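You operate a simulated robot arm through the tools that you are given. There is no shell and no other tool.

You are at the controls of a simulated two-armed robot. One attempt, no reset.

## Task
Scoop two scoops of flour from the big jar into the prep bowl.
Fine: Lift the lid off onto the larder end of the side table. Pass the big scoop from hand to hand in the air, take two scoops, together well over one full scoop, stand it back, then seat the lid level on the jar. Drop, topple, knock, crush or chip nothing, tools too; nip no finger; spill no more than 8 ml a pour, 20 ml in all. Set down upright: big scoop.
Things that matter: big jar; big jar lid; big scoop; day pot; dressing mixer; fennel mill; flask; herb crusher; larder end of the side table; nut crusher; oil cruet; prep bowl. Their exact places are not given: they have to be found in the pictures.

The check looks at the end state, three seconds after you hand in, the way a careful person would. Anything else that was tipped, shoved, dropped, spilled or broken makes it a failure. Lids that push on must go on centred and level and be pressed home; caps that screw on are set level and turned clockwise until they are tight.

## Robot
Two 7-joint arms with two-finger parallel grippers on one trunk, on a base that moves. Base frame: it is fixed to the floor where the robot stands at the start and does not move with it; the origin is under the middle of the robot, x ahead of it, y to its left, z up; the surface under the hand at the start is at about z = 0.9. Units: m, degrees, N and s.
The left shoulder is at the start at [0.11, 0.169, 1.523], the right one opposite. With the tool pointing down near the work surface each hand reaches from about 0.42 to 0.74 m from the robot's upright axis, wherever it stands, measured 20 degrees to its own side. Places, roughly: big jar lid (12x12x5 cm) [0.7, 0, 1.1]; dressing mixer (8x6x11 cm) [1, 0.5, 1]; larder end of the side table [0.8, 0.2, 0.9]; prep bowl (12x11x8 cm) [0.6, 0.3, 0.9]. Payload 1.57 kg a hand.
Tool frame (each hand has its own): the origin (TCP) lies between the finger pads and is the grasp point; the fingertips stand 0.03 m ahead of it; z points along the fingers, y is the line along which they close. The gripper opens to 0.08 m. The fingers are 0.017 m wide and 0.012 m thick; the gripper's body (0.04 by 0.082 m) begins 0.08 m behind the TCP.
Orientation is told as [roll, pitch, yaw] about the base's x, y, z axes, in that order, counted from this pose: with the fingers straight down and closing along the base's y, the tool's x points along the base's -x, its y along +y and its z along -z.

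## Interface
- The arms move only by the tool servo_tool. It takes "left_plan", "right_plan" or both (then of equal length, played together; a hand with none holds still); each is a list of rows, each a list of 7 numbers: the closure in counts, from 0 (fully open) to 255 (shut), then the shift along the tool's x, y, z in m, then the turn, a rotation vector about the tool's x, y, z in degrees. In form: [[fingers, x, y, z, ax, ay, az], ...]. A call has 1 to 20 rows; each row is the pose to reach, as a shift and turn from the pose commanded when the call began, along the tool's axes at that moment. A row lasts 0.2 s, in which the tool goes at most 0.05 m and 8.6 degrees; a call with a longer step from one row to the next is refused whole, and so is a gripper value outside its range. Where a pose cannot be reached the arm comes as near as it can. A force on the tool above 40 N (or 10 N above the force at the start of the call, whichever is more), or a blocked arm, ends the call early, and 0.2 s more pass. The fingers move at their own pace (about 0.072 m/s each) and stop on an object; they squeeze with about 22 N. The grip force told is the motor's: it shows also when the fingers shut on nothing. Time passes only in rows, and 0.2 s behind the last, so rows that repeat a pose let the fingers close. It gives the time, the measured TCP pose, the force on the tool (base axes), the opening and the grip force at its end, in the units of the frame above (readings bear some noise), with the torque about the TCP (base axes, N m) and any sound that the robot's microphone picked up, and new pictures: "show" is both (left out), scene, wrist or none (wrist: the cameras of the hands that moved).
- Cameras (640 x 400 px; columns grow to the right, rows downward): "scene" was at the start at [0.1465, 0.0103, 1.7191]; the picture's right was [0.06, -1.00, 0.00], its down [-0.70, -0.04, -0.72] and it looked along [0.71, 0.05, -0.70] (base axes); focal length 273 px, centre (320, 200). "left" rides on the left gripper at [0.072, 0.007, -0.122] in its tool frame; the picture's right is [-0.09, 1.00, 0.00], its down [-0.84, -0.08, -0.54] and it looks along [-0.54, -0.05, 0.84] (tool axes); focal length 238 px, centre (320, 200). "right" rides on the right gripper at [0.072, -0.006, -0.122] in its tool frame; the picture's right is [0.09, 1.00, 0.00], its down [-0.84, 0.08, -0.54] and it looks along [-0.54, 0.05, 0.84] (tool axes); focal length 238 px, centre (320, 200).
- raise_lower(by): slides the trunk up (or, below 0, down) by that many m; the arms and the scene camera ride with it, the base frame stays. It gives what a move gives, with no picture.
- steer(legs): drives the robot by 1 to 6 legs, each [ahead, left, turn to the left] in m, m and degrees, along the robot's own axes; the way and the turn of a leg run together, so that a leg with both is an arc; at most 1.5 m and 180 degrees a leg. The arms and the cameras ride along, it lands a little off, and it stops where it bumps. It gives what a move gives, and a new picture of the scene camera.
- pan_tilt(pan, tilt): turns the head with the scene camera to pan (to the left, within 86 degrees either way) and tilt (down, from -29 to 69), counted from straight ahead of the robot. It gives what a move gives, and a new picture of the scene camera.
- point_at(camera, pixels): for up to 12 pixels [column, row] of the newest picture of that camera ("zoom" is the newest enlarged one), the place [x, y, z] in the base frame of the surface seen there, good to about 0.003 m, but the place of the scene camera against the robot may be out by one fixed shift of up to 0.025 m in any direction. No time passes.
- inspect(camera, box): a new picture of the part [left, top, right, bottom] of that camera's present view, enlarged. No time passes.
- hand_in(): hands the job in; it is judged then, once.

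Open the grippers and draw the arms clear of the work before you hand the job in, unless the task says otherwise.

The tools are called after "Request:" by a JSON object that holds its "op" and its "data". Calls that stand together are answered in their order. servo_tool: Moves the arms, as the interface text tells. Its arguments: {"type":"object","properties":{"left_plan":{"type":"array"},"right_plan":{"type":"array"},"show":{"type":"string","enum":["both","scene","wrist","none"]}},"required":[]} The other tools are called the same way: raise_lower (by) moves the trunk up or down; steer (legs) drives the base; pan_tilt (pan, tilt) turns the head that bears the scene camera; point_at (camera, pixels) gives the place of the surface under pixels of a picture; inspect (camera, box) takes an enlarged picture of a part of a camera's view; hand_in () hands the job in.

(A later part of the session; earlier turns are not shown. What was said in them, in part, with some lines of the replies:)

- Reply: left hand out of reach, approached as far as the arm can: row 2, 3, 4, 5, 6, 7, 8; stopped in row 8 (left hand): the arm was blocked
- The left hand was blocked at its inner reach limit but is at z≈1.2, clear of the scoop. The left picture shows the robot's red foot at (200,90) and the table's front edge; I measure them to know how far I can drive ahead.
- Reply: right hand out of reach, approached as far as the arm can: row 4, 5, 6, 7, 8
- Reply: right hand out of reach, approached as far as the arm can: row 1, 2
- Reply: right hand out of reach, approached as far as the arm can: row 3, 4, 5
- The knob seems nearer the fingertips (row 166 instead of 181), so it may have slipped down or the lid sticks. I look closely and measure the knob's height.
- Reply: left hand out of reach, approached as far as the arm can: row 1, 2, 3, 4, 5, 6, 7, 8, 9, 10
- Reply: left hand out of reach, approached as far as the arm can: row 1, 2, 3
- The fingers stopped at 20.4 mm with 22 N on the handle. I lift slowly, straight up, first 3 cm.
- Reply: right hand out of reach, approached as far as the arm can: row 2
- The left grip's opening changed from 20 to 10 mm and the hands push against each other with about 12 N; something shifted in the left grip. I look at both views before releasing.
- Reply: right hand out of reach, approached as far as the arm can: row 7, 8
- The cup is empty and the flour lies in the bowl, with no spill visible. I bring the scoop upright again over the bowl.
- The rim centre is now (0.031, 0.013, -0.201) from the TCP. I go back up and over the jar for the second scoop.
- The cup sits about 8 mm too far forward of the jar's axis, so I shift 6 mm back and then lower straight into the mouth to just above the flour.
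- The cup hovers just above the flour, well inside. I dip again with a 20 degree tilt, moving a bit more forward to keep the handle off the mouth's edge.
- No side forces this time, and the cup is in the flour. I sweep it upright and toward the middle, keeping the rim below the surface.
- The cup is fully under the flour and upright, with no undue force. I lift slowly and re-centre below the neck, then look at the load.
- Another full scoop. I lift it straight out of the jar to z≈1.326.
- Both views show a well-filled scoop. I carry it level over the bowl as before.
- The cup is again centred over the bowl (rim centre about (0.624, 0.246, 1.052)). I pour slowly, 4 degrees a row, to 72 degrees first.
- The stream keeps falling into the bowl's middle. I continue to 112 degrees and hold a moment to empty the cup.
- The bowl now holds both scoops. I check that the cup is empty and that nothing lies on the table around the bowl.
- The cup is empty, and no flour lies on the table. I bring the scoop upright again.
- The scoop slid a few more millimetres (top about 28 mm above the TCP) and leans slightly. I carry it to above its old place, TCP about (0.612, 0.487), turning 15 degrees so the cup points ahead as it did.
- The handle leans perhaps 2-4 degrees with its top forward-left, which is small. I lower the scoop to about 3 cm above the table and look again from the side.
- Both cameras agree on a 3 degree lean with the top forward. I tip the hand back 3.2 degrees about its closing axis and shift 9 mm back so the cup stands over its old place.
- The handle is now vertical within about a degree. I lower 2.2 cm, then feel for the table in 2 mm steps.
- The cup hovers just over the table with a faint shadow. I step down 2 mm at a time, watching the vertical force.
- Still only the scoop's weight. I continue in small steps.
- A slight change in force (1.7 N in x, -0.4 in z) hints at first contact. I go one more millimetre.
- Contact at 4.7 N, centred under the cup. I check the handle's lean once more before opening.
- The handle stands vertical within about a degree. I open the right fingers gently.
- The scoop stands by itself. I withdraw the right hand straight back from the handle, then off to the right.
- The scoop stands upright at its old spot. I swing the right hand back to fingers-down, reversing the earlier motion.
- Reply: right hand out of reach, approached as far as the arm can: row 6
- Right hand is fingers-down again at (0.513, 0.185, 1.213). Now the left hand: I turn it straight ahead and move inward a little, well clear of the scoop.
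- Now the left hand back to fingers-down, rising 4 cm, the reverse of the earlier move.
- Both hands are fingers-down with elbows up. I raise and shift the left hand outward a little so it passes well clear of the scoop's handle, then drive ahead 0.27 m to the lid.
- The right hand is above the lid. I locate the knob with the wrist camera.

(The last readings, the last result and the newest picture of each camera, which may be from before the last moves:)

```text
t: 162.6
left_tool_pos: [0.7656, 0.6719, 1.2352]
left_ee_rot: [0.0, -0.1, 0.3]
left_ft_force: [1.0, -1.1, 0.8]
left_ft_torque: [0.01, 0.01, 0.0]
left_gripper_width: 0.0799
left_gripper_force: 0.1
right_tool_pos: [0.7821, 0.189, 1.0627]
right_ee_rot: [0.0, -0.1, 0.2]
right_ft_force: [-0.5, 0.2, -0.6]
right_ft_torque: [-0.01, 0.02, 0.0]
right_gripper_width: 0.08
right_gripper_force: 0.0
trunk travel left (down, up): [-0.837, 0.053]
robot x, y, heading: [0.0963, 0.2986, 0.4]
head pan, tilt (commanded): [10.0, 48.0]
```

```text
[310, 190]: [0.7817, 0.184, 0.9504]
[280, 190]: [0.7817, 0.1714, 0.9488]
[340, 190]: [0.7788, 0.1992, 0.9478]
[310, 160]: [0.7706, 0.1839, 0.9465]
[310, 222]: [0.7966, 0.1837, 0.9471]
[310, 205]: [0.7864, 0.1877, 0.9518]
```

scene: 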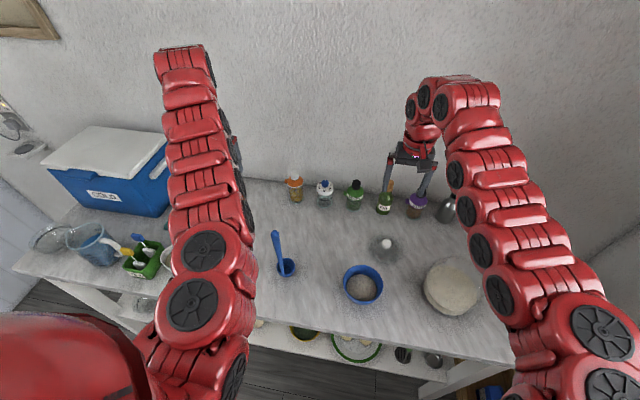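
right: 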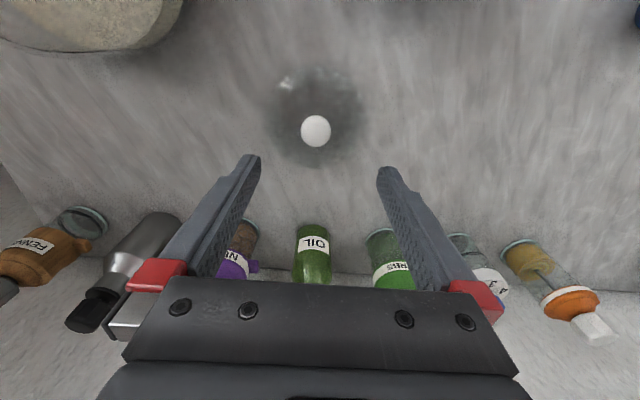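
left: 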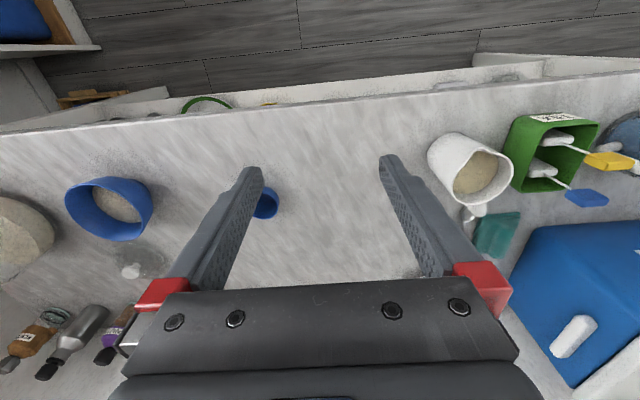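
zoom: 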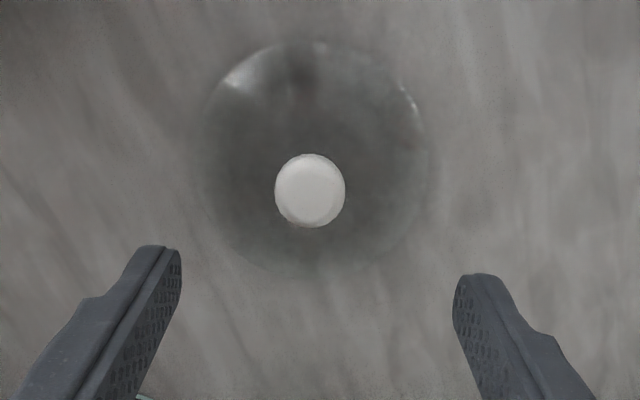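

The knob's centre is (0.783, 0.185), top at z≈0.951. I centre and descend to z≈0.954, the same relative height as before.

Request:
{"op": "servo_tool", "data": {"right_plan": [[40, -0.001, -0.0037, 0.03, 0, 0, 0], [80, -0.001, -0.0037, 0.06, 0, 0, 0], [80, -0.001, -0.0037, 0.085, 0, 0, 0], [80, -0.001, -0.0037, 0.1, 0, 0, 0], [80, -0.001, -0.0037, 0.108, 0, 0, 0], [80, -0.001, -0.0037, 0.108, 0, 0, 0]], "show": "wrist"}}

Request:
{"op": "inspect", "data": {"camera": "right", "box": [240, 130, 400, 240]}}

```text
t: 164.0
left_tool_pos: [0.7666, 0.6709, 1.2343]
left_ee_rot: [-0.1, -0.1, 0.4]
left_ft_force: [-0.2, 0.8, 0.1]
left_ft_torque: [0.03, 0.03, 0.0]
left_gripper_width: 0.0803
left_gripper_force: 0.0
right_tool_pos: [0.7855, 0.1851, 0.9535]
right_ee_rot: [-0.1, -0.1, 0.2]
right_ft_force: [0.2, 0.2, -0.4]
right_ft_torque: [-0.03, 0.03, 0.03]
right_gripper_width: 0.0548
right_gripper_force: 0.1
trunk travel left (down, up): [-0.837, 0.053]
robot x, y, heading: [0.0949, 0.3021, 0.6]
head pan, tilt (commanded): [10.0, 48.0]
```

right: 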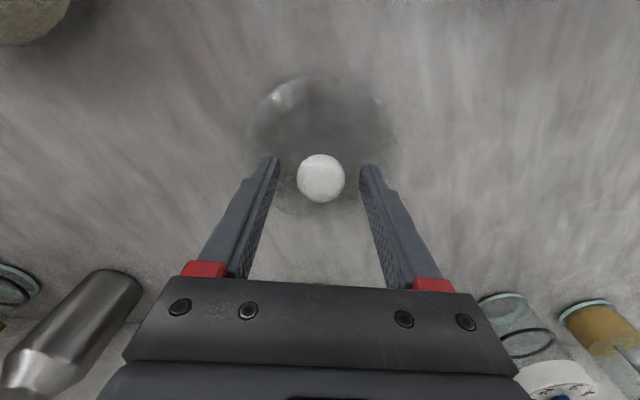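

```text
3.64 times, centred on (320, 185) of right
```

zoom: 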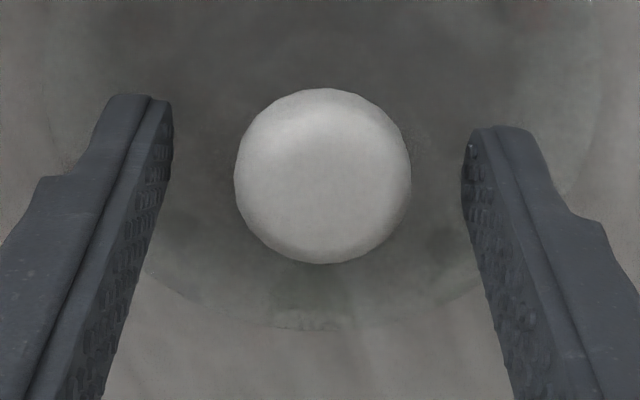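

The knob is well centred. I close on it gently.

Request:
{"op": "servo_tool", "data": {"right_plan": [[130, 0, 0, 0, 0, 0, 0], [150, 0, 0, 0, 0, 0, 0], [160, 0, 0, 0, 0, 0, 0], [170, 0, 0, 0, 0, 0, 0], [200, 0, 0, 0, 0, 0, 0], [255, 0, 0, 0, 0, 0, 0], [255, 0, 0, 0, 0, 0, 0]], "show": "none"}}

Request:
{"op": "servo_tool", "data": {"right_plan": [[255, 0, 0, -0.002, 0, 0, 0], [255, 0, 0, -0.004, 0, 0, 0], [255, 0, 0, -0.006, 0, 0, 0], [255, 0, 0, -0.009, 0, 0, 0], [255, 0, 0, -0.012, 0, 0, 0], [255, 0, 0, -0.016, 0, 0, 0], [255, 0, 0, -0.02, 0, 0, 0], [255, 0, 0, -0.02, 0, 0, 0]], "show": "wrist"}}

Request:
{"op": "inspect", "data": {"camera": "right", "box": [220, 50, 420, 230]}}

```text
t: 165.6
left_tool_pos: [0.7659, 0.6708, 1.2356]
left_ee_rot: [0.0, 0.0, 0.3]
left_ft_force: [0.5, -0.3, 0.3]
left_ft_torque: [0.02, 0.0, -0.06]
left_gripper_width: 0.08
left_gripper_force: 0.1
right_tool_pos: [0.7846, 0.1843, 0.9543]
right_ee_rot: [0.0, -0.1, 0.1]
right_ft_force: [1.0, 0.0, 0.2]
right_ft_torque: [0.02, -0.03, 0.01]
right_gripper_width: 0.0285
right_gripper_force: 21.7
trunk travel left (down, up): [-0.837, 0.053]
robot x, y, heading: [0.0983, 0.2993, 0.3]
head pan, tilt (commanded): [10.0, 48.0]
```

```text
t: 167.4
left_tool_pos: [0.7665, 0.6713, 1.2364]
left_ee_rot: [-0.1, -0.1, 0.1]
left_ft_force: [-0.2, -0.7, 0.1]
left_ft_torque: [-0.01, -0.01, -0.01]
left_gripper_width: 0.0801
left_gripper_force: 0.1
right_tool_pos: [0.7858, 0.1858, 0.9731]
right_ee_rot: [0.0, 0.0, 0.1]
right_ft_force: [-0.1, -0.6, 0.6]
right_ft_torque: [0.01, -0.04, 0.03]
right_gripper_width: 0.0287
right_gripper_force: 22.6
trunk travel left (down, up): [-0.837, 0.053]
robot x, y, heading: [0.1008, 0.3008, 0.6]
head pan, tilt (commanded): [10.0, 48.0]
```

right: 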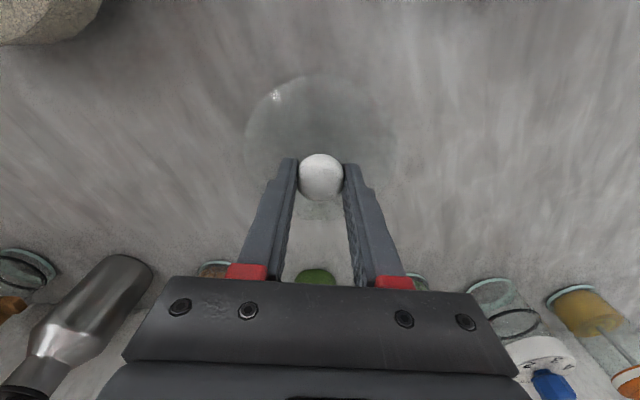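

```text
2.22 times, centred on (320, 140) of right
```

zoom: 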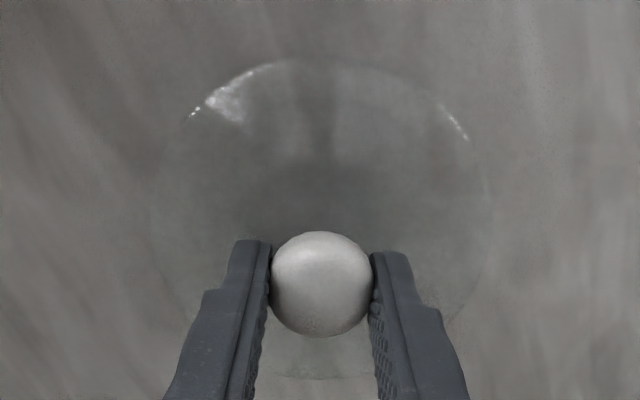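

The lid is off the table and level. I raise it to z≈1.165.

Request:
{"op": "servo_tool", "data": {"right_plan": [[255, 0, 0, -0.01, 0, 0, 0], [255, 0, 0, -0.025, 0, 0, 0], [255, 0, 0, -0.045, 0, 0, 0], [255, 0, 0, -0.065, 0, 0, 0], [255, 0, 0, -0.085, 0, 0, 0], [255, 0, 0, -0.105, 0, 0, 0], [255, 0, 0, -0.125, 0, 0, 0], [255, 0, 0, -0.145, 0, 0, 0], [255, 0, 0, -0.165, 0, 0, 0], [255, 0, 0, -0.18, 0, 0, 0], [255, 0, 0, -0.19, 0, 0, 0], [255, 0, 0, -0.19, 0, 0, 0]], "show": "wrist"}}

Request:
{"op": "inspect", "data": {"camera": "right", "box": [220, 50, 420, 230]}}

```text
t: 170.0
left_tool_pos: [0.7661, 0.6715, 1.2353]
left_ee_rot: [0.0, -0.1, 0.3]
left_ft_force: [0.5, -0.6, -0.3]
left_ft_torque: [0.02, -0.02, -0.04]
left_gripper_width: 0.08
left_gripper_force: 0.0
right_tool_pos: [0.7854, 0.1847, 1.1654]
right_ee_rot: [0.0, -0.1, 0.2]
right_ft_force: [0.3, 0.6, -0.8]
right_ft_torque: [-0.04, -0.01, 0.03]
right_gripper_width: 0.0286
right_gripper_force: 22.0
trunk travel left (down, up): [-0.837, 0.053]
robot x, y, heading: [0.1012, 0.2947, 0.4]
head pan, tilt (commanded): [10.0, 48.0]
```

right: 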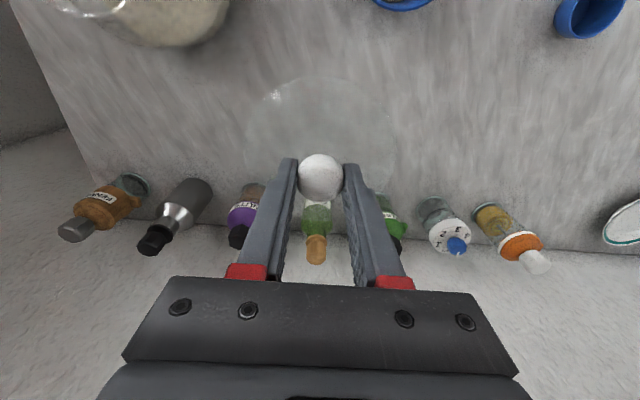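

```text
2.22 times, centred on (320, 140) of right
```

zoom: 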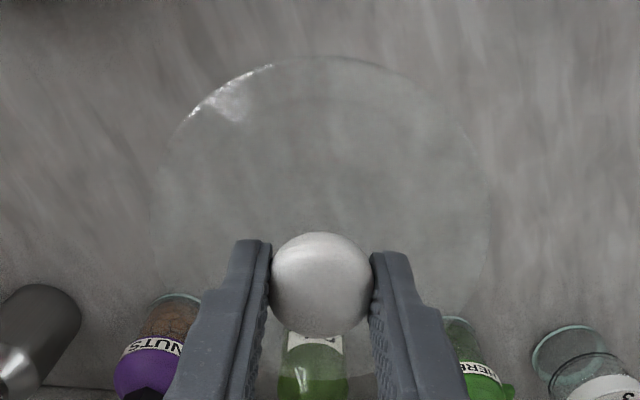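

The lid hangs level from the hand. I drive back 0.10 m so the jar is within the comfortable zone.

Request:
{"op": "steer", "data": {"legs": [[-0.05, 0.0, 0], [-0.05, 0.0, 0]]}}

```text
t: 171.5
left_tool_pos: [0.6761, 0.6707, 1.2285]
left_ee_rot: [-0.1, 0.4, 0.1]
left_ft_force: [1.0, 0.5, -1.1]
left_ft_torque: [0.01, 0.09, -0.01]
left_gripper_width: 0.0802
left_gripper_force: 0.0
right_tool_pos: [0.6961, 0.1848, 1.1589]
right_ee_rot: [0.0, 0.4, 0.1]
right_ft_force: [0.5, 0.3, -0.7]
right_ft_torque: [0.0, 0.03, 0.02]
right_gripper_width: 0.0287
right_gripper_force: 21.6
trunk travel left (down, up): [-0.837, 0.053]
robot x, y, heading: [0.0026, 0.2997, 0.4]
head pan, tilt (commanded): [10.0, 48.0]
```

scene: 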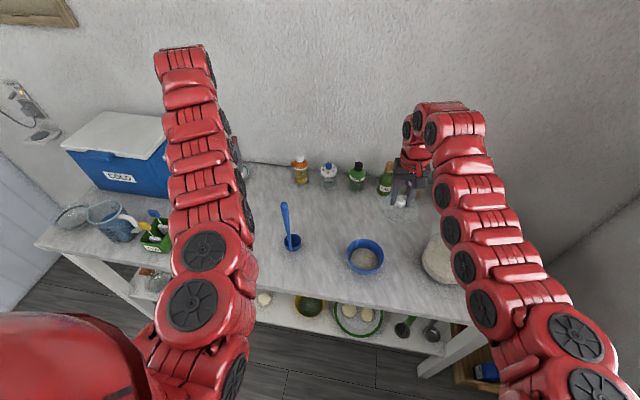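

I carry the lid at z≈1.165 over the jar, to about (0.660, 0.002).

Request:
{"op": "servo_tool", "data": {"right_plan": [[255, 0.001, -0.007, 0, 0, 0, 0], [255, 0.003, -0.02, 0, 0, 0, 0], [255, 0.005, -0.037, 0, 0, 0, 0], [255, 0.008, -0.055, 0, 0, 0, 0], [255, 0.0105, -0.073, 0, 0, 0, 0], [255, 0.013, -0.091, 0, 0, 0, 0], [255, 0.0155, -0.109, 0, 0, 0, 0], [255, 0.018, -0.127, 0, 0, 0, 0], [255, 0.0205, -0.145, 0, 0, 0, 0], [255, 0.023, -0.162, 0, 0, 0, 0], [255, 0.025, -0.175, 0, 0, 0, 0], [255, 0.026, -0.183, 0, 0, 0, 0], [255, 0.026, -0.183, 0, 0, 0, 0]], "show": "both"}}

Request:
{"op": "inspect", "data": {"camera": "right", "box": [220, 20, 420, 230]}}

Request:
{"op": "inspect", "data": {"camera": "scene", "box": [390, 130, 530, 300]}}

```text
t: 174.3
left_tool_pos: [0.6692, 0.6706, 1.2345]
left_ee_rot: [-0.1, -0.1, 0.3]
left_ft_force: [-1.1, -0.3, -0.5]
left_ft_torque: [0.01, 0.04, -0.01]
left_gripper_width: 0.0801
left_gripper_force: 0.0
right_tool_pos: [0.6619, 0.0016, 1.1628]
right_ee_rot: [0.0, -0.1, 0.2]
right_ft_force: [0.6, -0.5, -2.0]
right_ft_torque: [0.02, 0.01, -0.04]
right_gripper_width: 0.0285
right_gripper_force: 22.3
trunk travel left (down, up): [-0.837, 0.053]
robot x, y, heading: [-0.0035, 0.298, 0.2]
head pan, tilt (commanded): [10.0, 48.0]
```

scene: 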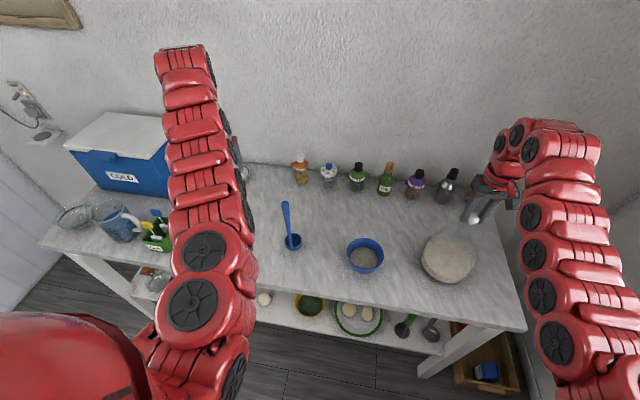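
right: 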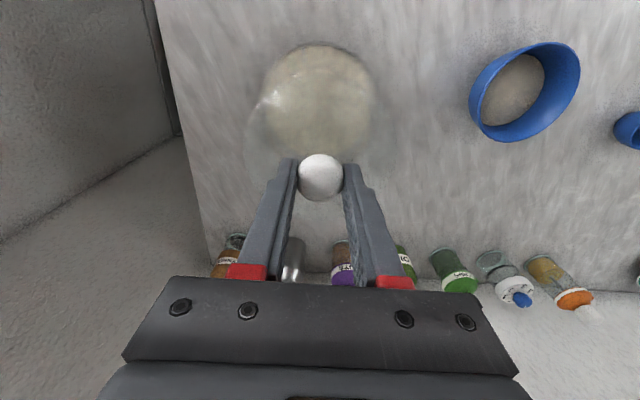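

```text
1.90 times, centred on (320, 125) of right
```

zoom: 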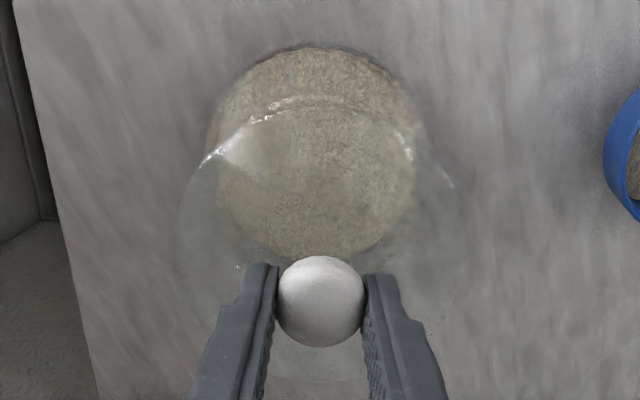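

```text
2.35 times, centred on (460, 215) of scene
```

zoom: 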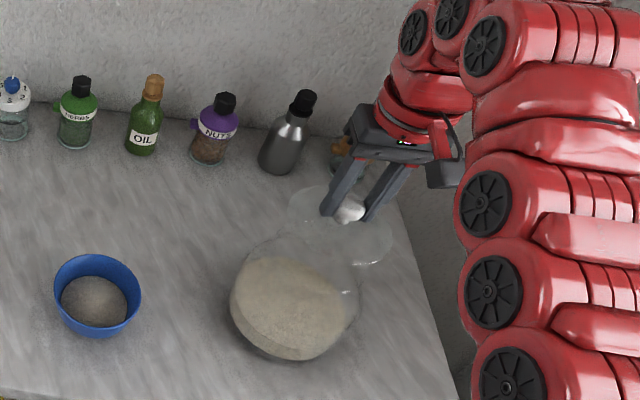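

The lid is over the jar; the jar looks unmoved in all views. I lower to z≈1.118, where the lid's plug is just above the rim, and check the alignment.

Request:
{"op": "servo_tool", "data": {"right_plan": [[255, 0.0005, 0, 0.01, 0, 0, 0], [255, 0.0005, -0.0005, 0.02, 0, 0, 0], [255, 0.0005, -0.0005, 0.03, 0, 0, 0], [255, 0.0005, -0.0005, 0.038, 0, 0, 0], [255, 0.0005, -0.0005, 0.045, 0, 0, 0], [255, 0.0005, -0.0005, 0.045, 0, 0, 0]], "show": "both"}}

Request:
{"op": "inspect", "data": {"camera": "right", "box": [230, 30, 410, 220]}}

Request:
{"op": "inspect", "data": {"camera": "scene", "box": [405, 190, 505, 300]}}

```text
t: 175.7
left_tool_pos: [0.6679, 0.6698, 1.2358]
left_ee_rot: [0.0, -0.2, 0.2]
left_ft_force: [0.4, 0.0, 0.4]
left_ft_torque: [-0.04, -0.03, 0.05]
left_gripper_width: 0.08
left_gripper_force: 0.1
right_tool_pos: [0.6613, 0.0009, 1.1189]
right_ee_rot: [0.0, 0.0, 0.1]
right_ft_force: [-0.9, -0.3, 0.2]
right_ft_torque: [0.01, -0.02, 0.01]
right_gripper_width: 0.0285
right_gripper_force: 22.3
trunk travel left (down, up): [-0.837, 0.053]
robot x, y, heading: [-0.0018, 0.2998, 0.3]
head pan, tilt (commanded): [10.0, 48.0]
```

scene: 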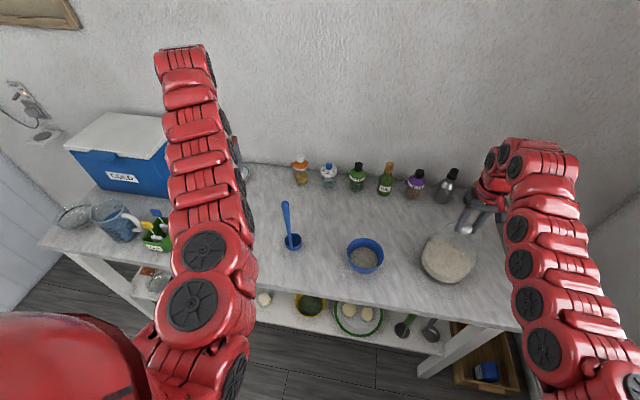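
right: 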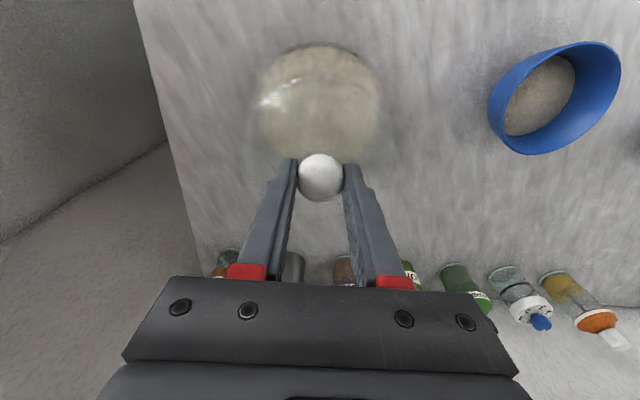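

```text
2.11 times, centred on (320, 125) of right
```

zoom: 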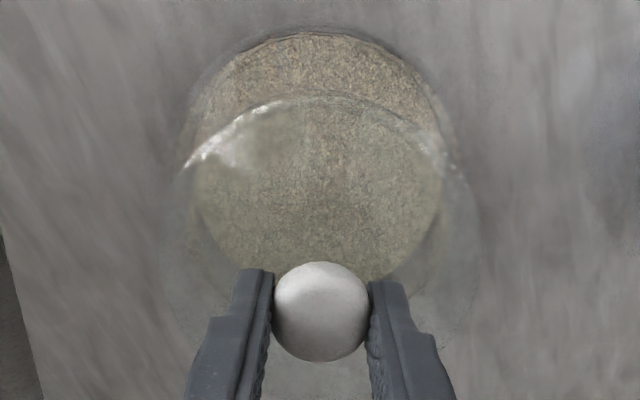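

```text
3.64 times, centred on (455, 245) of scene
```

zoom: 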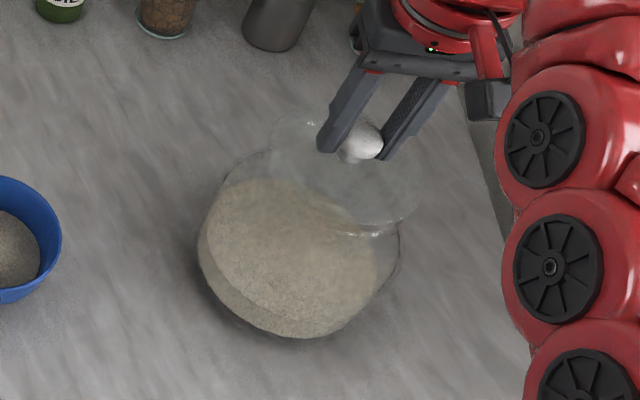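

The lid outline and jar look concentric, just as when it was lifted off. I lower slowly, 1.5 mm a row, reading the force.

Request:
{"op": "servo_tool", "data": {"right_plan": [[255, 0, 0, 0.0015, 0, 0, 0], [255, 0, 0, 0.003, 0, 0, 0], [255, 0, 0, 0.0045, 0, 0, 0], [255, 0, 0, 0.006, 0, 0, 0], [255, 0, 0, 0.006, 0, 0, 0]], "show": "none"}}

Request:
{"op": "servo_tool", "data": {"right_plan": [[255, 0, 0, 0.0015, 0, 0, 0], [255, 0, 0, 0.003, 0, 0, 0], [255, 0, 0, 0.003, 0, 0, 0]], "show": "none"}}

```text
t: 176.9
left_tool_pos: [0.6669, 0.6703, 1.2348]
left_ee_rot: [0.0, 0.0, 0.1]
left_ft_force: [-0.2, 0.4, -0.1]
left_ft_torque: [0.01, 0.0, 0.02]
left_gripper_width: 0.0799
left_gripper_force: 0.2
right_tool_pos: [0.6626, -0.0011, 1.1128]
right_ee_rot: [0.0, -0.1, 0.1]
right_ft_force: [0.9, 0.4, -0.5]
right_ft_torque: [0.01, 0.02, -0.03]
right_gripper_width: 0.0285
right_gripper_force: 22.4
trunk travel left (down, up): [-0.837, 0.053]
robot x, y, heading: [-0.0013, 0.2964, 0.3]
head pan, tilt (commanded): [10.0, 48.0]
```

```text
t: 177.7
left_tool_pos: [0.6677, 0.6694, 1.2349]
left_ee_rot: [0.0, -0.1, 0.3]
left_ft_force: [-0.2, -0.4, -0.1]
left_ft_torque: [0.0, 0.0, -0.04]
left_gripper_width: 0.0798
left_gripper_force: 0.1
right_tool_pos: [0.6608, 0.0015, 1.1108]
right_ee_rot: [0.0, -0.1, 0.2]
right_ft_force: [-0.2, -0.1, -0.5]
right_ft_torque: [0.01, -0.02, 0.03]
right_gripper_width: 0.0287
right_gripper_force: 22.2
trunk travel left (down, up): [-0.837, 0.053]
robot x, y, heading: [0.0015, 0.2965, 0.2]
head pan, tilt (commanded): [10.0, 48.0]
```

No contact yet at z≈1.110. I continue down in small steps.

Request:
{"op": "servo_tool", "data": {"right_plan": [[255, 0, 0, 0.001, 0, 0, 0], [255, 0, 0, 0.002, 0, 0, 0], [255, 0, 0, 0.003, 0, 0, 0], [255, 0, 0, 0.003, 0, 0, 0]], "show": "none"}}

Request:
{"op": "servo_tool", "data": {"right_plan": [[255, 0, 0, 0.001, 0, 0, 0], [255, 0, 0, 0.002, 0, 0, 0], [255, 0, 0, 0.002, 0, 0, 0]], "show": "wrist"}}

Request:
{"op": "inspect", "data": {"camera": "right", "box": [230, 30, 410, 220]}}

```text
t: 178.7
left_tool_pos: [0.6674, 0.6705, 1.2344]
left_ee_rot: [0.0, -0.2, 0.2]
left_ft_force: [0.1, 0.2, -0.7]
left_ft_torque: [0.01, -0.02, -0.01]
left_gripper_width: 0.0801
left_gripper_force: 0.0
right_tool_pos: [0.6626, 0.0016, 1.1065]
right_ee_rot: [0.0, -0.1, 0.1]
right_ft_force: [-0.2, 0.0, -0.2]
right_ft_torque: [0.0, -0.01, 0.0]
right_gripper_width: 0.0286
right_gripper_force: 22.3
trunk travel left (down, up): [-0.837, 0.053]
robot x, y, heading: [0.0022, 0.2952, 0.4]
head pan, tilt (commanded): [10.0, 48.0]
```

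```text
t: 179.5
left_tool_pos: [0.6677, 0.6689, 1.2352]
left_ee_rot: [0.1, -0.1, 0.1]
left_ft_force: [0.2, 0.4, -0.5]
left_ft_torque: [0.0, -0.04, -0.02]
left_gripper_width: 0.08
left_gripper_force: 0.0
right_tool_pos: [0.6608, 0.0012, 1.1063]
right_ee_rot: [0.0, -0.1, 0.1]
right_ft_force: [0.2, -1.0, -1.1]
right_ft_torque: [-0.01, -0.06, 0.0]
right_gripper_width: 0.0287
right_gripper_force: 21.6
trunk travel left (down, up): [-0.837, 0.053]
robot x, y, heading: [0.0025, 0.2978, 0.3]
head pan, tilt (commanded): [10.0, 48.0]
```

right: 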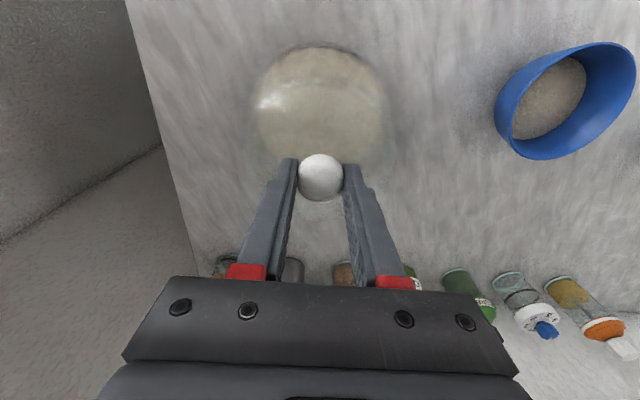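

```text
2.11 times, centred on (320, 125) of right
```

zoom: 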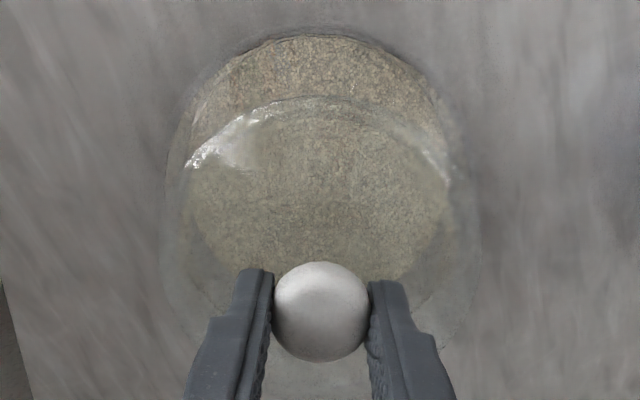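

The plug is entering freely (z≈1.105). About 4 mm remain; I continue 1 mm at a time.

Request:
{"op": "servo_tool", "data": {"right_plan": [[255, 0, 0, 0.001, 0, 0, 0], [255, 0, 0, 0.002, 0, 0, 0], [255, 0, 0, 0.002, 0, 0, 0]], "show": "none"}}

Request:
{"op": "servo_tool", "data": {"right_plan": [[255, 0, 0, 0.001, 0, 0, 0], [255, 0, 0, 0.0015, 0, 0, 0], [255, 0, 0, 0.0015, 0, 0, 0]], "show": "none"}}

```text
t: 180.3
left_tool_pos: [0.6677, 0.6707, 1.2348]
left_ee_rot: [0.0, -0.1, 0.1]
left_ft_force: [-0.7, 0.8, 0.4]
left_ft_torque: [0.01, -0.01, 0.0]
left_gripper_width: 0.0801
left_gripper_force: 0.0
right_tool_pos: [0.6599, -0.0003, 1.1026]
right_ee_rot: [0.1, -0.1, 0.0]
right_ft_force: [-0.4, 0.0, 0.3]
right_ft_torque: [0.01, 0.03, 0.0]
right_gripper_width: 0.0286
right_gripper_force: 22.0
trunk travel left (down, up): [-0.837, 0.053]
robot x, y, heading: [-0.0014, 0.2948, 0.6]
head pan, tilt (commanded): [10.0, 48.0]
```

```text
t: 181.1
left_tool_pos: [0.6675, 0.6712, 1.2357]
left_ee_rot: [0.0, -0.1, 0.2]
left_ft_force: [0.6, 1.4, -0.9]
left_ft_torque: [0.02, -0.01, 0.02]
left_gripper_width: 0.0801
left_gripper_force: 0.1
right_tool_pos: [0.6604, 0.0016, 1.1027]
right_ee_rot: [-0.1, -0.1, 0.1]
right_ft_force: [0.4, 0.4, 0.6]
right_ft_torque: [0.01, -0.07, 0.07]
right_gripper_width: 0.0288
right_gripper_force: 21.8
trunk travel left (down, up): [-0.837, 0.053]
robot x, y, heading: [0.0011, 0.2998, 0.4]
head pan, tilt (commanded): [10.0, 48.0]
```

Request:
{"op": "servo_tool", "data": {"right_plan": [[255, 0, 0, 0.001, 0, 0, 0], [255, 0, 0, 0.001, 0, 0, 0]], "show": "none"}}

Request:
{"op": "servo_tool", "data": {"right_plan": [[255, 0, 0, 0.001, 0, 0, 0], [255, 0, 0, 0.001, 0, 0, 0]], "show": "wrist"}}

```text
t: 181.7
left_tool_pos: [0.6667, 0.6716, 1.2361]
left_ee_rot: [-0.1, -0.2, 0.1]
left_ft_force: [0.0, 0.4, 0.1]
left_ft_torque: [0.0, -0.01, 0.01]
left_gripper_width: 0.0801
left_gripper_force: 0.0
right_tool_pos: [0.6607, 0.0017, 1.1019]
right_ee_rot: [0.0, -0.2, 0.1]
right_ft_force: [2.1, -1.1, 9.8]
right_ft_torque: [0.01, 0.4, 0.02]
right_gripper_width: 0.0284
right_gripper_force: 21.9
trunk travel left (down, up): [-0.837, 0.053]
robot x, y, heading: [-0.0017, 0.2997, 0.7]
head pan, tilt (commanded): [10.0, 48.0]
```

```text
t: 182.3
left_tool_pos: [0.6676, 0.6697, 1.235]
left_ee_rot: [0.1, -0.1, 0.2]
left_ft_force: [0.0, 1.0, 0.6]
left_ft_torque: [-0.02, 0.03, 0.0]
left_gripper_width: 0.08
left_gripper_force: 0.1
right_tool_pos: [0.6603, 0.0008, 1.1003]
right_ee_rot: [0.0, -0.3, 0.2]
right_ft_force: [3.0, 0.4, 12.2]
right_ft_torque: [-0.03, -0.1, 0.04]
right_gripper_width: 0.0287
right_gripper_force: 22.3
trunk travel left (down, up): [-0.837, 0.053]
robot x, y, heading: [-0.0006, 0.2977, -0.1]
head pan, tilt (commanded): [10.0, 48.0]
```

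right: 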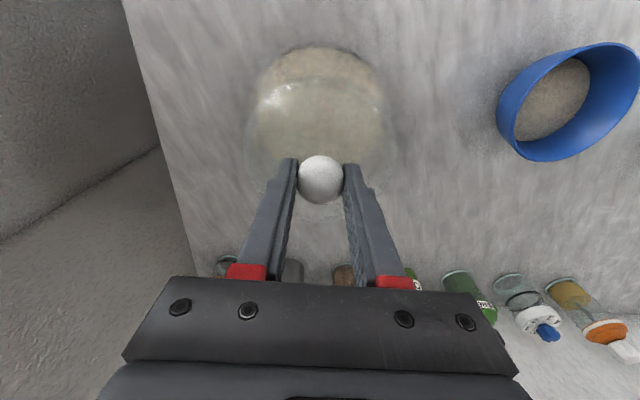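

The lid seats at TCP z≈1.100 with 12 N, the same height as it had at first. I release the knob and look at the lid's height and level.

Request:
{"op": "servo_tool", "data": {"right_plan": [[230, 0, 0, 0, 0, 0, 0], [190, 0, 0, 0, 0, 0, 0], [150, 0, 0, -0.0005, 0, 0, 0], [110, 0, 0, -0.001, 0, 0, 0], [80, 0, 0, -0.001, 0, 0, 0], [80, 0, 0, -0.001, 0, 0, 0]], "show": "none"}}

Request:
{"op": "servo_tool", "data": {"right_plan": [[80, 0, 0, -0.015, 0, 0, 0], [80, 0, 0, -0.035, 0, 0, 0], [40, 0, 0, -0.06, 0, 0, 0], [0, 0, 0, -0.085, 0, 0, 0], [0, 0, 0, -0.085, 0, 0, 0]], "show": "both"}}

Request:
{"op": "inspect", "data": {"camera": "right", "box": [255, 40, 385, 190]}}

Request:
{"op": "point_at", "data": {"camera": "zoom", "pixels": [[315, 270], [290, 270], [340, 270], [315, 240], [315, 300], [205, 150], [430, 165], [315, 100], [215, 310], [395, 330]]}}

```text
t: 183.7
left_tool_pos: [0.6668, 0.6697, 1.2353]
left_ee_rot: [0.1, -0.1, 0.2]
left_ft_force: [0.4, -0.9, -0.5]
left_ft_torque: [0.0, -0.01, -0.01]
left_gripper_width: 0.0803
left_gripper_force: 0.0
right_tool_pos: [0.6623, 0.001, 1.1001]
right_ee_rot: [0.0, -0.1, 0.2]
right_ft_force: [-0.8, 0.4, -0.3]
right_ft_torque: [-0.01, -0.02, -0.01]
right_gripper_width: 0.0551
right_gripper_force: 0.1
trunk travel left (down, up): [-0.837, 0.053]
robot x, y, heading: [0.0026, 0.2965, 0.3]
head pan, tilt (commanded): [10.0, 48.0]
```

```text
t: 184.9
left_tool_pos: [0.6672, 0.6703, 1.2344]
left_ee_rot: [0.1, -0.2, 0.2]
left_ft_force: [0.1, -0.2, -0.4]
left_ft_torque: [0.01, 0.02, -0.01]
left_gripper_width: 0.0799
left_gripper_force: 0.0
right_tool_pos: [0.6598, 0.0021, 1.1882]
right_ee_rot: [0.2, -0.2, 0.1]
right_ft_force: [0.4, -0.4, 0.0]
right_ft_torque: [-0.02, -0.04, 0.01]
right_gripper_width: 0.0801
right_gripper_force: 0.0
trunk travel left (down, up): [-0.837, 0.053]
robot x, y, heading: [-0.0014, 0.2952, 0.5]
head pan, tilt (commanded): [10.0, 48.0]
```

scene: 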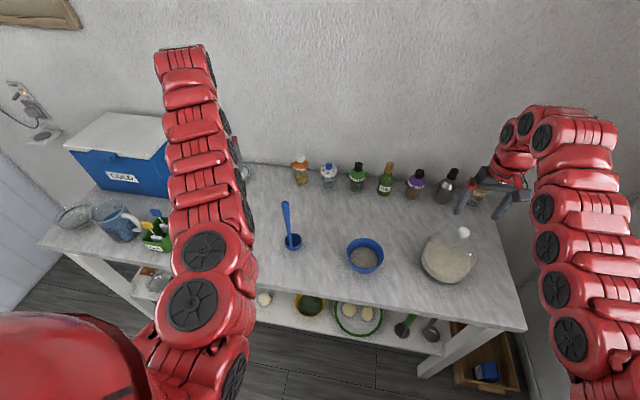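
right: 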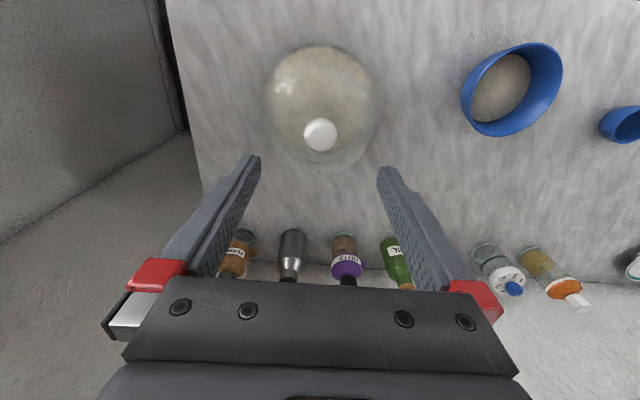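

```text
2.67 times, centred on (320, 115) of right
```

zoom: 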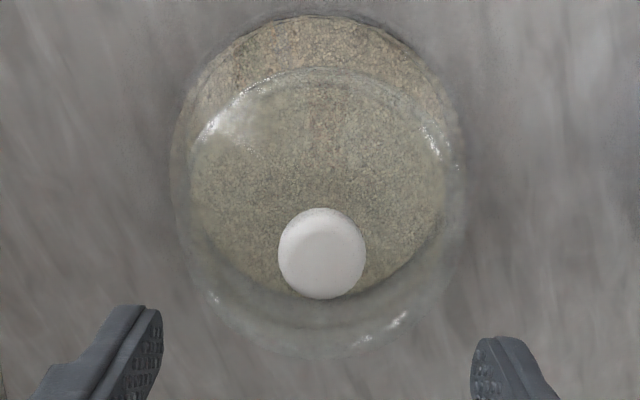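

```text
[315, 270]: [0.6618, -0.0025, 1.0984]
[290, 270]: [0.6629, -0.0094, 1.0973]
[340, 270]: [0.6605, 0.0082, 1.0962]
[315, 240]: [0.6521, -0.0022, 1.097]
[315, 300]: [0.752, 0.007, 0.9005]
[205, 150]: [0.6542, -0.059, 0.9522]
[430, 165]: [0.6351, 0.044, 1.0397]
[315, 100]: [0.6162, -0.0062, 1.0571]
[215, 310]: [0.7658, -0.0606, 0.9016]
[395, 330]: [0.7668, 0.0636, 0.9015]
```

The knob top reads z≈1.097, its original height, and the lid looks concentric. To press it home I shut the fingers and come down centred on the knob's flat top.

Request:
{"op": "servo_tool", "data": {"right_plan": [[130, 0.001, 0, 0, 0, 0, 0], [255, 0.001, 0, 0, 0, 0, 0], [255, 0.001, 0, 0, 0, 0, 0], [255, 0.001, 0, 0.015, 0, 0, 0], [255, 0.001, 0, 0.03, 0, 0, 0], [255, 0.001, 0, 0.042, 0, 0, 0], [255, 0.001, 0, 0.05, 0, 0, 0], [255, 0.001, 0, 0.05, 0, 0, 0]], "show": "wrist"}}

Request:
{"op": "inspect", "data": {"camera": "right", "box": [230, 60, 410, 230]}}

```text
t: 186.7
left_tool_pos: [0.6689, 0.6715, 1.2356]
left_ee_rot: [0.1, -0.2, 0.2]
left_ft_force: [0.2, 0.1, -0.4]
left_ft_torque: [0.02, 0.0, -0.01]
left_gripper_width: 0.0803
left_gripper_force: 0.0
right_tool_pos: [0.6598, 0.001, 1.1359]
right_ee_rot: [0.0, -0.1, 0.2]
right_ft_force: [0.2, -0.2, -0.1]
right_ft_torque: [-0.03, -0.01, 0.02]
right_gripper_width: 0.0
right_gripper_force: 21.3
trunk travel left (down, up): [-0.837, 0.053]
robot x, y, heading: [0.0036, 0.2961, 0.3]
head pan, tilt (commanded): [10.0, 48.0]
```

right: 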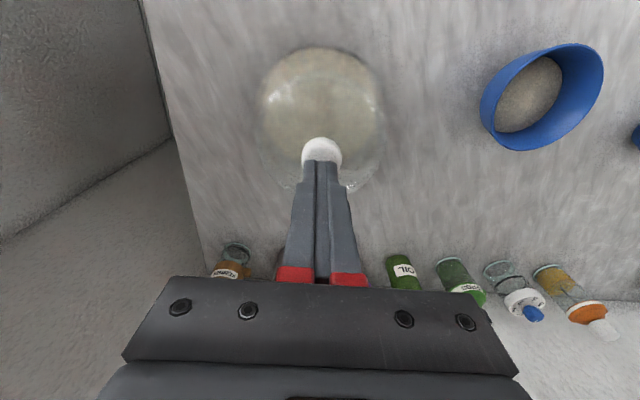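

```text
2.35 times, centred on (320, 145) of right
```

zoom: 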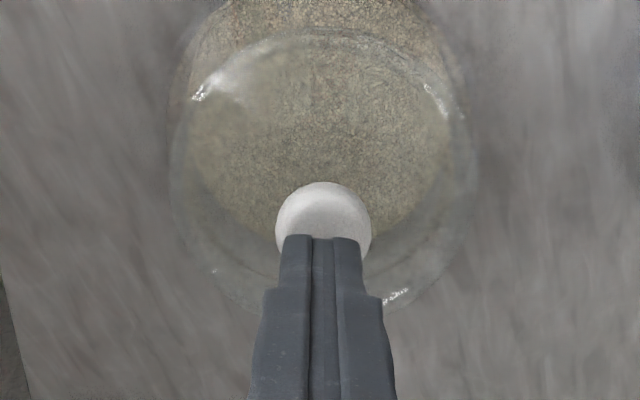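

The shut fingertips are above the knob's centre. I go down to contact and press in 1 mm steps.

Request:
{"op": "servo_tool", "data": {"right_plan": [[255, 0, 0, 0.003, 0, 0, 0], [255, 0, 0, 0.006, 0, 0, 0], [255, 0, 0, 0.0075, 0, 0, 0], [255, 0, 0, 0.0085, 0, 0, 0], [255, 0, 0, 0.0085, 0, 0, 0]], "show": "none"}}

Request:
{"op": "servo_tool", "data": {"right_plan": [[255, 0, 0, 0.001, 0, 0, 0], [255, 0, 0, 0.001, 0, 0, 0]], "show": "none"}}

```text
t: 187.9
left_tool_pos: [0.6684, 0.6722, 1.2363]
left_ee_rot: [0.1, -0.2, 0.2]
left_ft_force: [0.2, 0.2, -0.3]
left_ft_torque: [-0.02, 0.01, 0.01]
left_gripper_width: 0.08
left_gripper_force: 0.2
right_tool_pos: [0.66, 0.001, 1.127]
right_ee_rot: [0.0, 0.0, 0.2]
right_ft_force: [-0.4, 1.2, 1.4]
right_ft_torque: [-0.01, 0.0, -0.02]
right_gripper_width: 0.0001
right_gripper_force: 20.7
trunk travel left (down, up): [-0.837, 0.053]
robot x, y, heading: [0.0015, 0.2957, 0.6]
head pan, tilt (commanded): [10.0, 48.0]
```

```text
t: 188.5
left_tool_pos: [0.6675, 0.6717, 1.2356]
left_ee_rot: [0.0, -0.1, 0.2]
left_ft_force: [-0.5, 0.3, -0.3]
left_ft_torque: [0.0, -0.03, -0.01]
left_gripper_width: 0.0799
left_gripper_force: 0.2
right_tool_pos: [0.659, 0.0002, 1.1264]
right_ee_rot: [0.0, -0.1, 0.1]
right_ft_force: [1.3, -0.5, 5.3]
right_ft_torque: [-0.03, -0.05, 0.01]
right_gripper_width: 0.0
right_gripper_force: 21.2
trunk travel left (down, up): [-0.837, 0.053]
robot x, y, heading: [0.0021, 0.2996, 0.2]
head pan, tilt (commanded): [10.0, 48.0]
```

Contact on the knob top (5 N). I press on to about 20-25 N to make sure it is home.

Request:
{"op": "servo_tool", "data": {"right_plan": [[255, 0, 0, 0.001, 0, 0, 0], [255, 0, 0, 0.002, 0, 0, 0], [255, 0, 0, 0.002, 0, 0, 0]], "show": "none"}}

```text
t: 189.3
left_tool_pos: [0.6672, 0.671, 1.2371]
left_ee_rot: [0.0, -0.2, 0.2]
left_ft_force: [0.4, -0.1, 0.5]
left_ft_torque: [0.03, 0.0, 0.02]
left_gripper_width: 0.0801
left_gripper_force: 0.1
right_tool_pos: [0.6601, 0.0008, 1.1278]
right_ee_rot: [-0.2, -0.4, 0.1]
right_ft_force: [7.1, -1.2, 24.5]
right_ft_torque: [-0.05, -0.2, -0.02]
right_gripper_width: 0.0002
right_gripper_force: 21.4
trunk travel left (down, up): [-0.837, 0.053]
robot x, y, heading: [0.0002, 0.2973, -0.1]
head pan, tilt (commanded): [10.0, 48.0]
```

With 24.5 N the knob did not sink any further, so the lid is home. I ease off and rise straight up.

Request:
{"op": "servo_tool", "data": {"right_plan": [[255, 0, 0, -0.001, 0, 0, 0], [255, 0, 0, -0.003, 0, 0, 0], [255, 0, 0, -0.006, 0, 0, 0], [255, 0, 0, -0.015, 0, 0, 0], [255, 0, 0, -0.03, 0, 0, 0], [255, 0, 0, -0.05, 0, 0, 0], [120, 0, 0, -0.06, 0, 0, 0], [0, 0, 0, -0.06, 0, 0, 0], [0, 0, 0, -0.06, 0, 0, 0]], "show": "both"}}

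Request:
{"op": "inspect", "data": {"camera": "right", "box": [255, 40, 385, 190]}}

Request:
{"op": "inspect", "data": {"camera": "scene", "box": [400, 200, 500, 300]}}

```text
t: 191.3
left_tool_pos: [0.6691, 0.6704, 1.2352]
left_ee_rot: [-0.1, -0.1, 0.2]
left_ft_force: [1.1, -0.4, 0.1]
left_ft_torque: [-0.02, -0.02, -0.01]
left_gripper_width: 0.0799
left_gripper_force: 0.0
right_tool_pos: [0.6601, 0.0003, 1.1851]
right_ee_rot: [0.0, -0.1, 0.1]
right_ft_force: [-0.1, 0.9, 0.7]
right_ft_torque: [-0.01, 0.02, 0.0]
right_gripper_width: 0.08
right_gripper_force: 0.1
trunk travel left (down, up): [-0.837, 0.053]
robot x, y, heading: [-0.0001, 0.2976, 0.3]
head pan, tilt (commanded): [10.0, 48.0]
```

scene: 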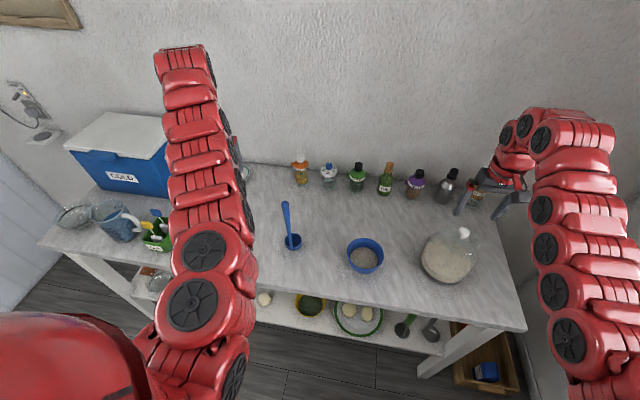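
right: 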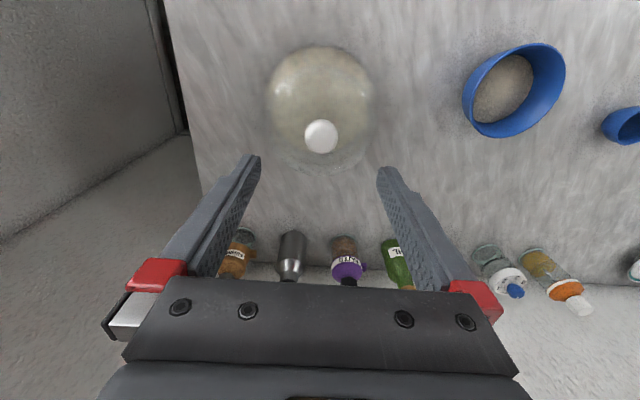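

```text
2.67 times, centred on (320, 115) of right
```

zoom: 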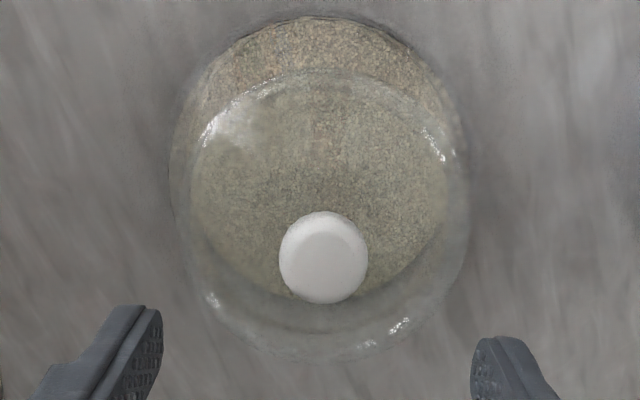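

```text
4.00 times, centred on (450, 250) of scene
```

zoom: 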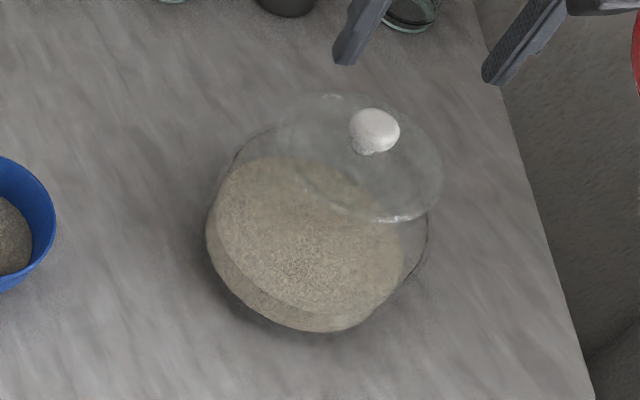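

The lid sits level on the jar. I double-check its level by measuring points around the lid and the knob's top.

Request:
{"op": "point_at", "data": {"camera": "right", "pixels": [[279, 89], [363, 94], [279, 152], [350, 162], [320, 132], [313, 136], [328, 136], [320, 144], [318, 72], [285, 80], [355, 85], [340, 165]]}}

Request:
{"op": "inspect", "data": {"camera": "scene", "box": [250, 150, 500, 320]}}

```text
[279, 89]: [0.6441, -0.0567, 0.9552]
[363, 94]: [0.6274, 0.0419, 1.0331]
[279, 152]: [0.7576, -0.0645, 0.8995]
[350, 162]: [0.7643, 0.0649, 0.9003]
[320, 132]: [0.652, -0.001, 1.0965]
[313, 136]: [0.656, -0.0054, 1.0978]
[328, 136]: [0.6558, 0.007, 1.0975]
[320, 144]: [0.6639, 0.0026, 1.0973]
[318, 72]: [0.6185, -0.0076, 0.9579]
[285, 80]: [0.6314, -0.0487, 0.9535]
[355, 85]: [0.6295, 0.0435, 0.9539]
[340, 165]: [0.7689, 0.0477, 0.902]
```

```text
2.35 times, centred on (375, 235) of scene
```

zoom: 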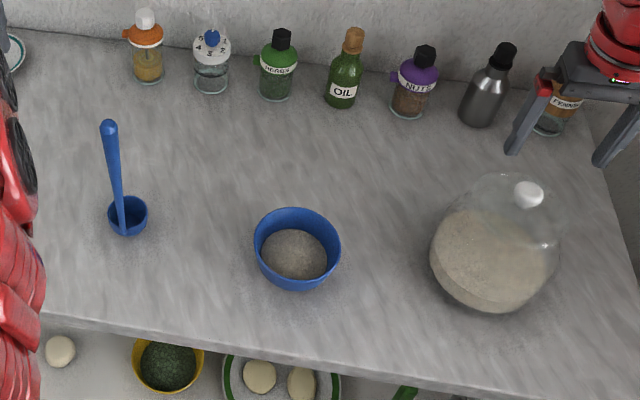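

The knob's top is flat at z≈1.0975 all over, as at the start: the lid is level and home. Scoop, bowl and bottles stand well; I drive back 0.27 m so both open hands are clear of the table.

Request:
{"op": "steer", "data": {"legs": [[-0.14, 0.0, 0], [-0.13, 0.0, 0]]}}

Request:
{"op": "inspect", "data": {"camera": "scene", "box": [60, 80, 540, 340]}}

```text
t: 193.5
left_tool_pos: [0.3943, 0.6688, 1.2344]
left_ee_rot: [0.0, 0.0, 0.3]
left_ft_force: [-0.4, 0.3, 0.2]
left_ft_torque: [-0.01, 0.02, -0.01]
left_gripper_width: 0.08
left_gripper_force: 0.2
right_tool_pos: [0.3881, -0.0021, 1.1829]
right_ee_rot: [0.0, -0.1, 0.2]
right_ft_force: [-0.5, -0.6, 0.1]
right_ft_torque: [0.0, 0.02, -0.03]
right_gripper_width: 0.0802
right_gripper_force: 0.0
trunk travel left (down, up): [-0.837, 0.053]
robot x, y, heading: [-0.2736, 0.2922, 0.3]
head pan, tilt (commanded): [10.0, 48.0]
```

scene: 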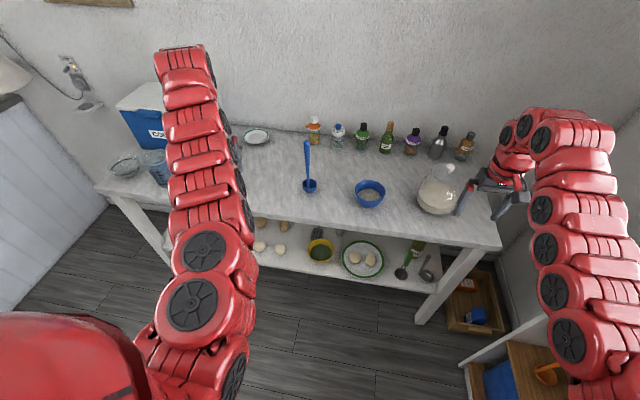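

```text
1.33 times, centred on (300, 210) of scene
```

zoom: 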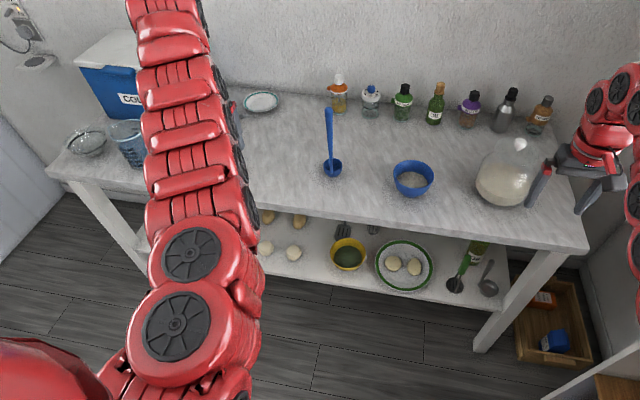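

Both hands are open and clear of the table. A last close look at the scoop, bowl and jar for spills or leaning.

Request:
{"op": "inspect", "data": {"camera": "scene", "box": [280, 120, 400, 220]}}

Request:
{"op": "inspect", "data": {"camera": "scene", "box": [380, 120, 500, 230]}}

```text
4.00 times, centred on (340, 170) of scene
```

zoom: 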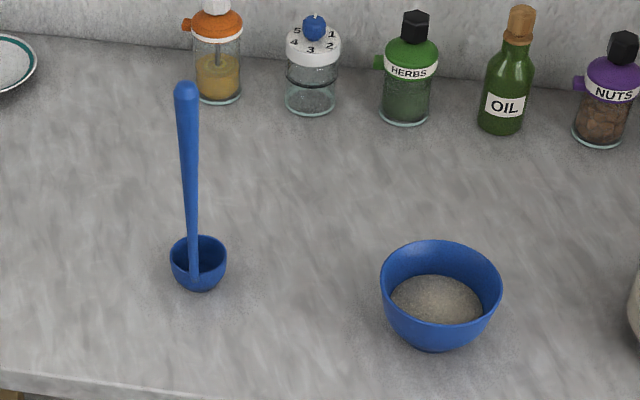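

```text
3.64 times, centred on (440, 175) of scene
```

zoom: 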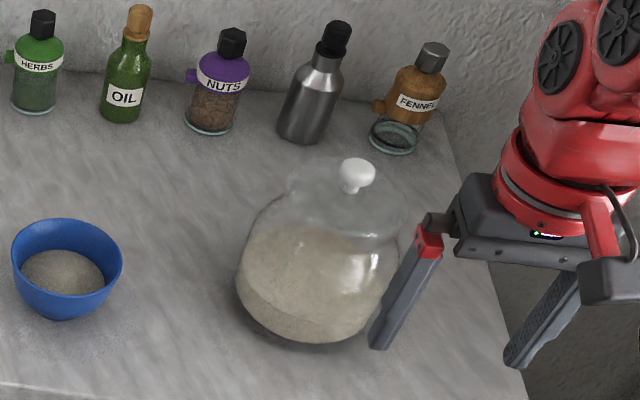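

The scoop stands upright and empty at its place. The bowl holds both scoops of flour, the lid sits level on the jar, the table is clean and all bottles stand, so I hand the job in.

Request:
{"op": "hand_in", "data": {}}

```text
The job is handed in.
```

I put two full scoops of flour into the prep bowl and handed the job in. I don't have the judge's result.

- **Lid:** I set it on the larder end, at about (0.78, 0.19), and later put it back on the jar. I pressed it home with about 24 N. The knob's top is level and at its original height, about z = 1.0975.
- **First pull on the lid:** It was tight, and the fingers slid up the knob about 2 cm. The lid stayed put, and a slower second pull lifted it off.
- **Scoop:** The left hand picked it up and passed it to the right in the air. It now stands upright and empty within about a centimetre of where it was. It slid about a centimetre in the grip over the job.
- **Pours:** Both scoops came out of the jar full to near the rim. I saw no flour on the table after either pour.
- **Jar:** On the first scoop the handle leaned on the mouth's edge with about 5 N. I saw no sign that the jar moved.
- **Everything else:** The bottles, bowl and other items show no sign of being moved. Both hands are open and clear of the table.
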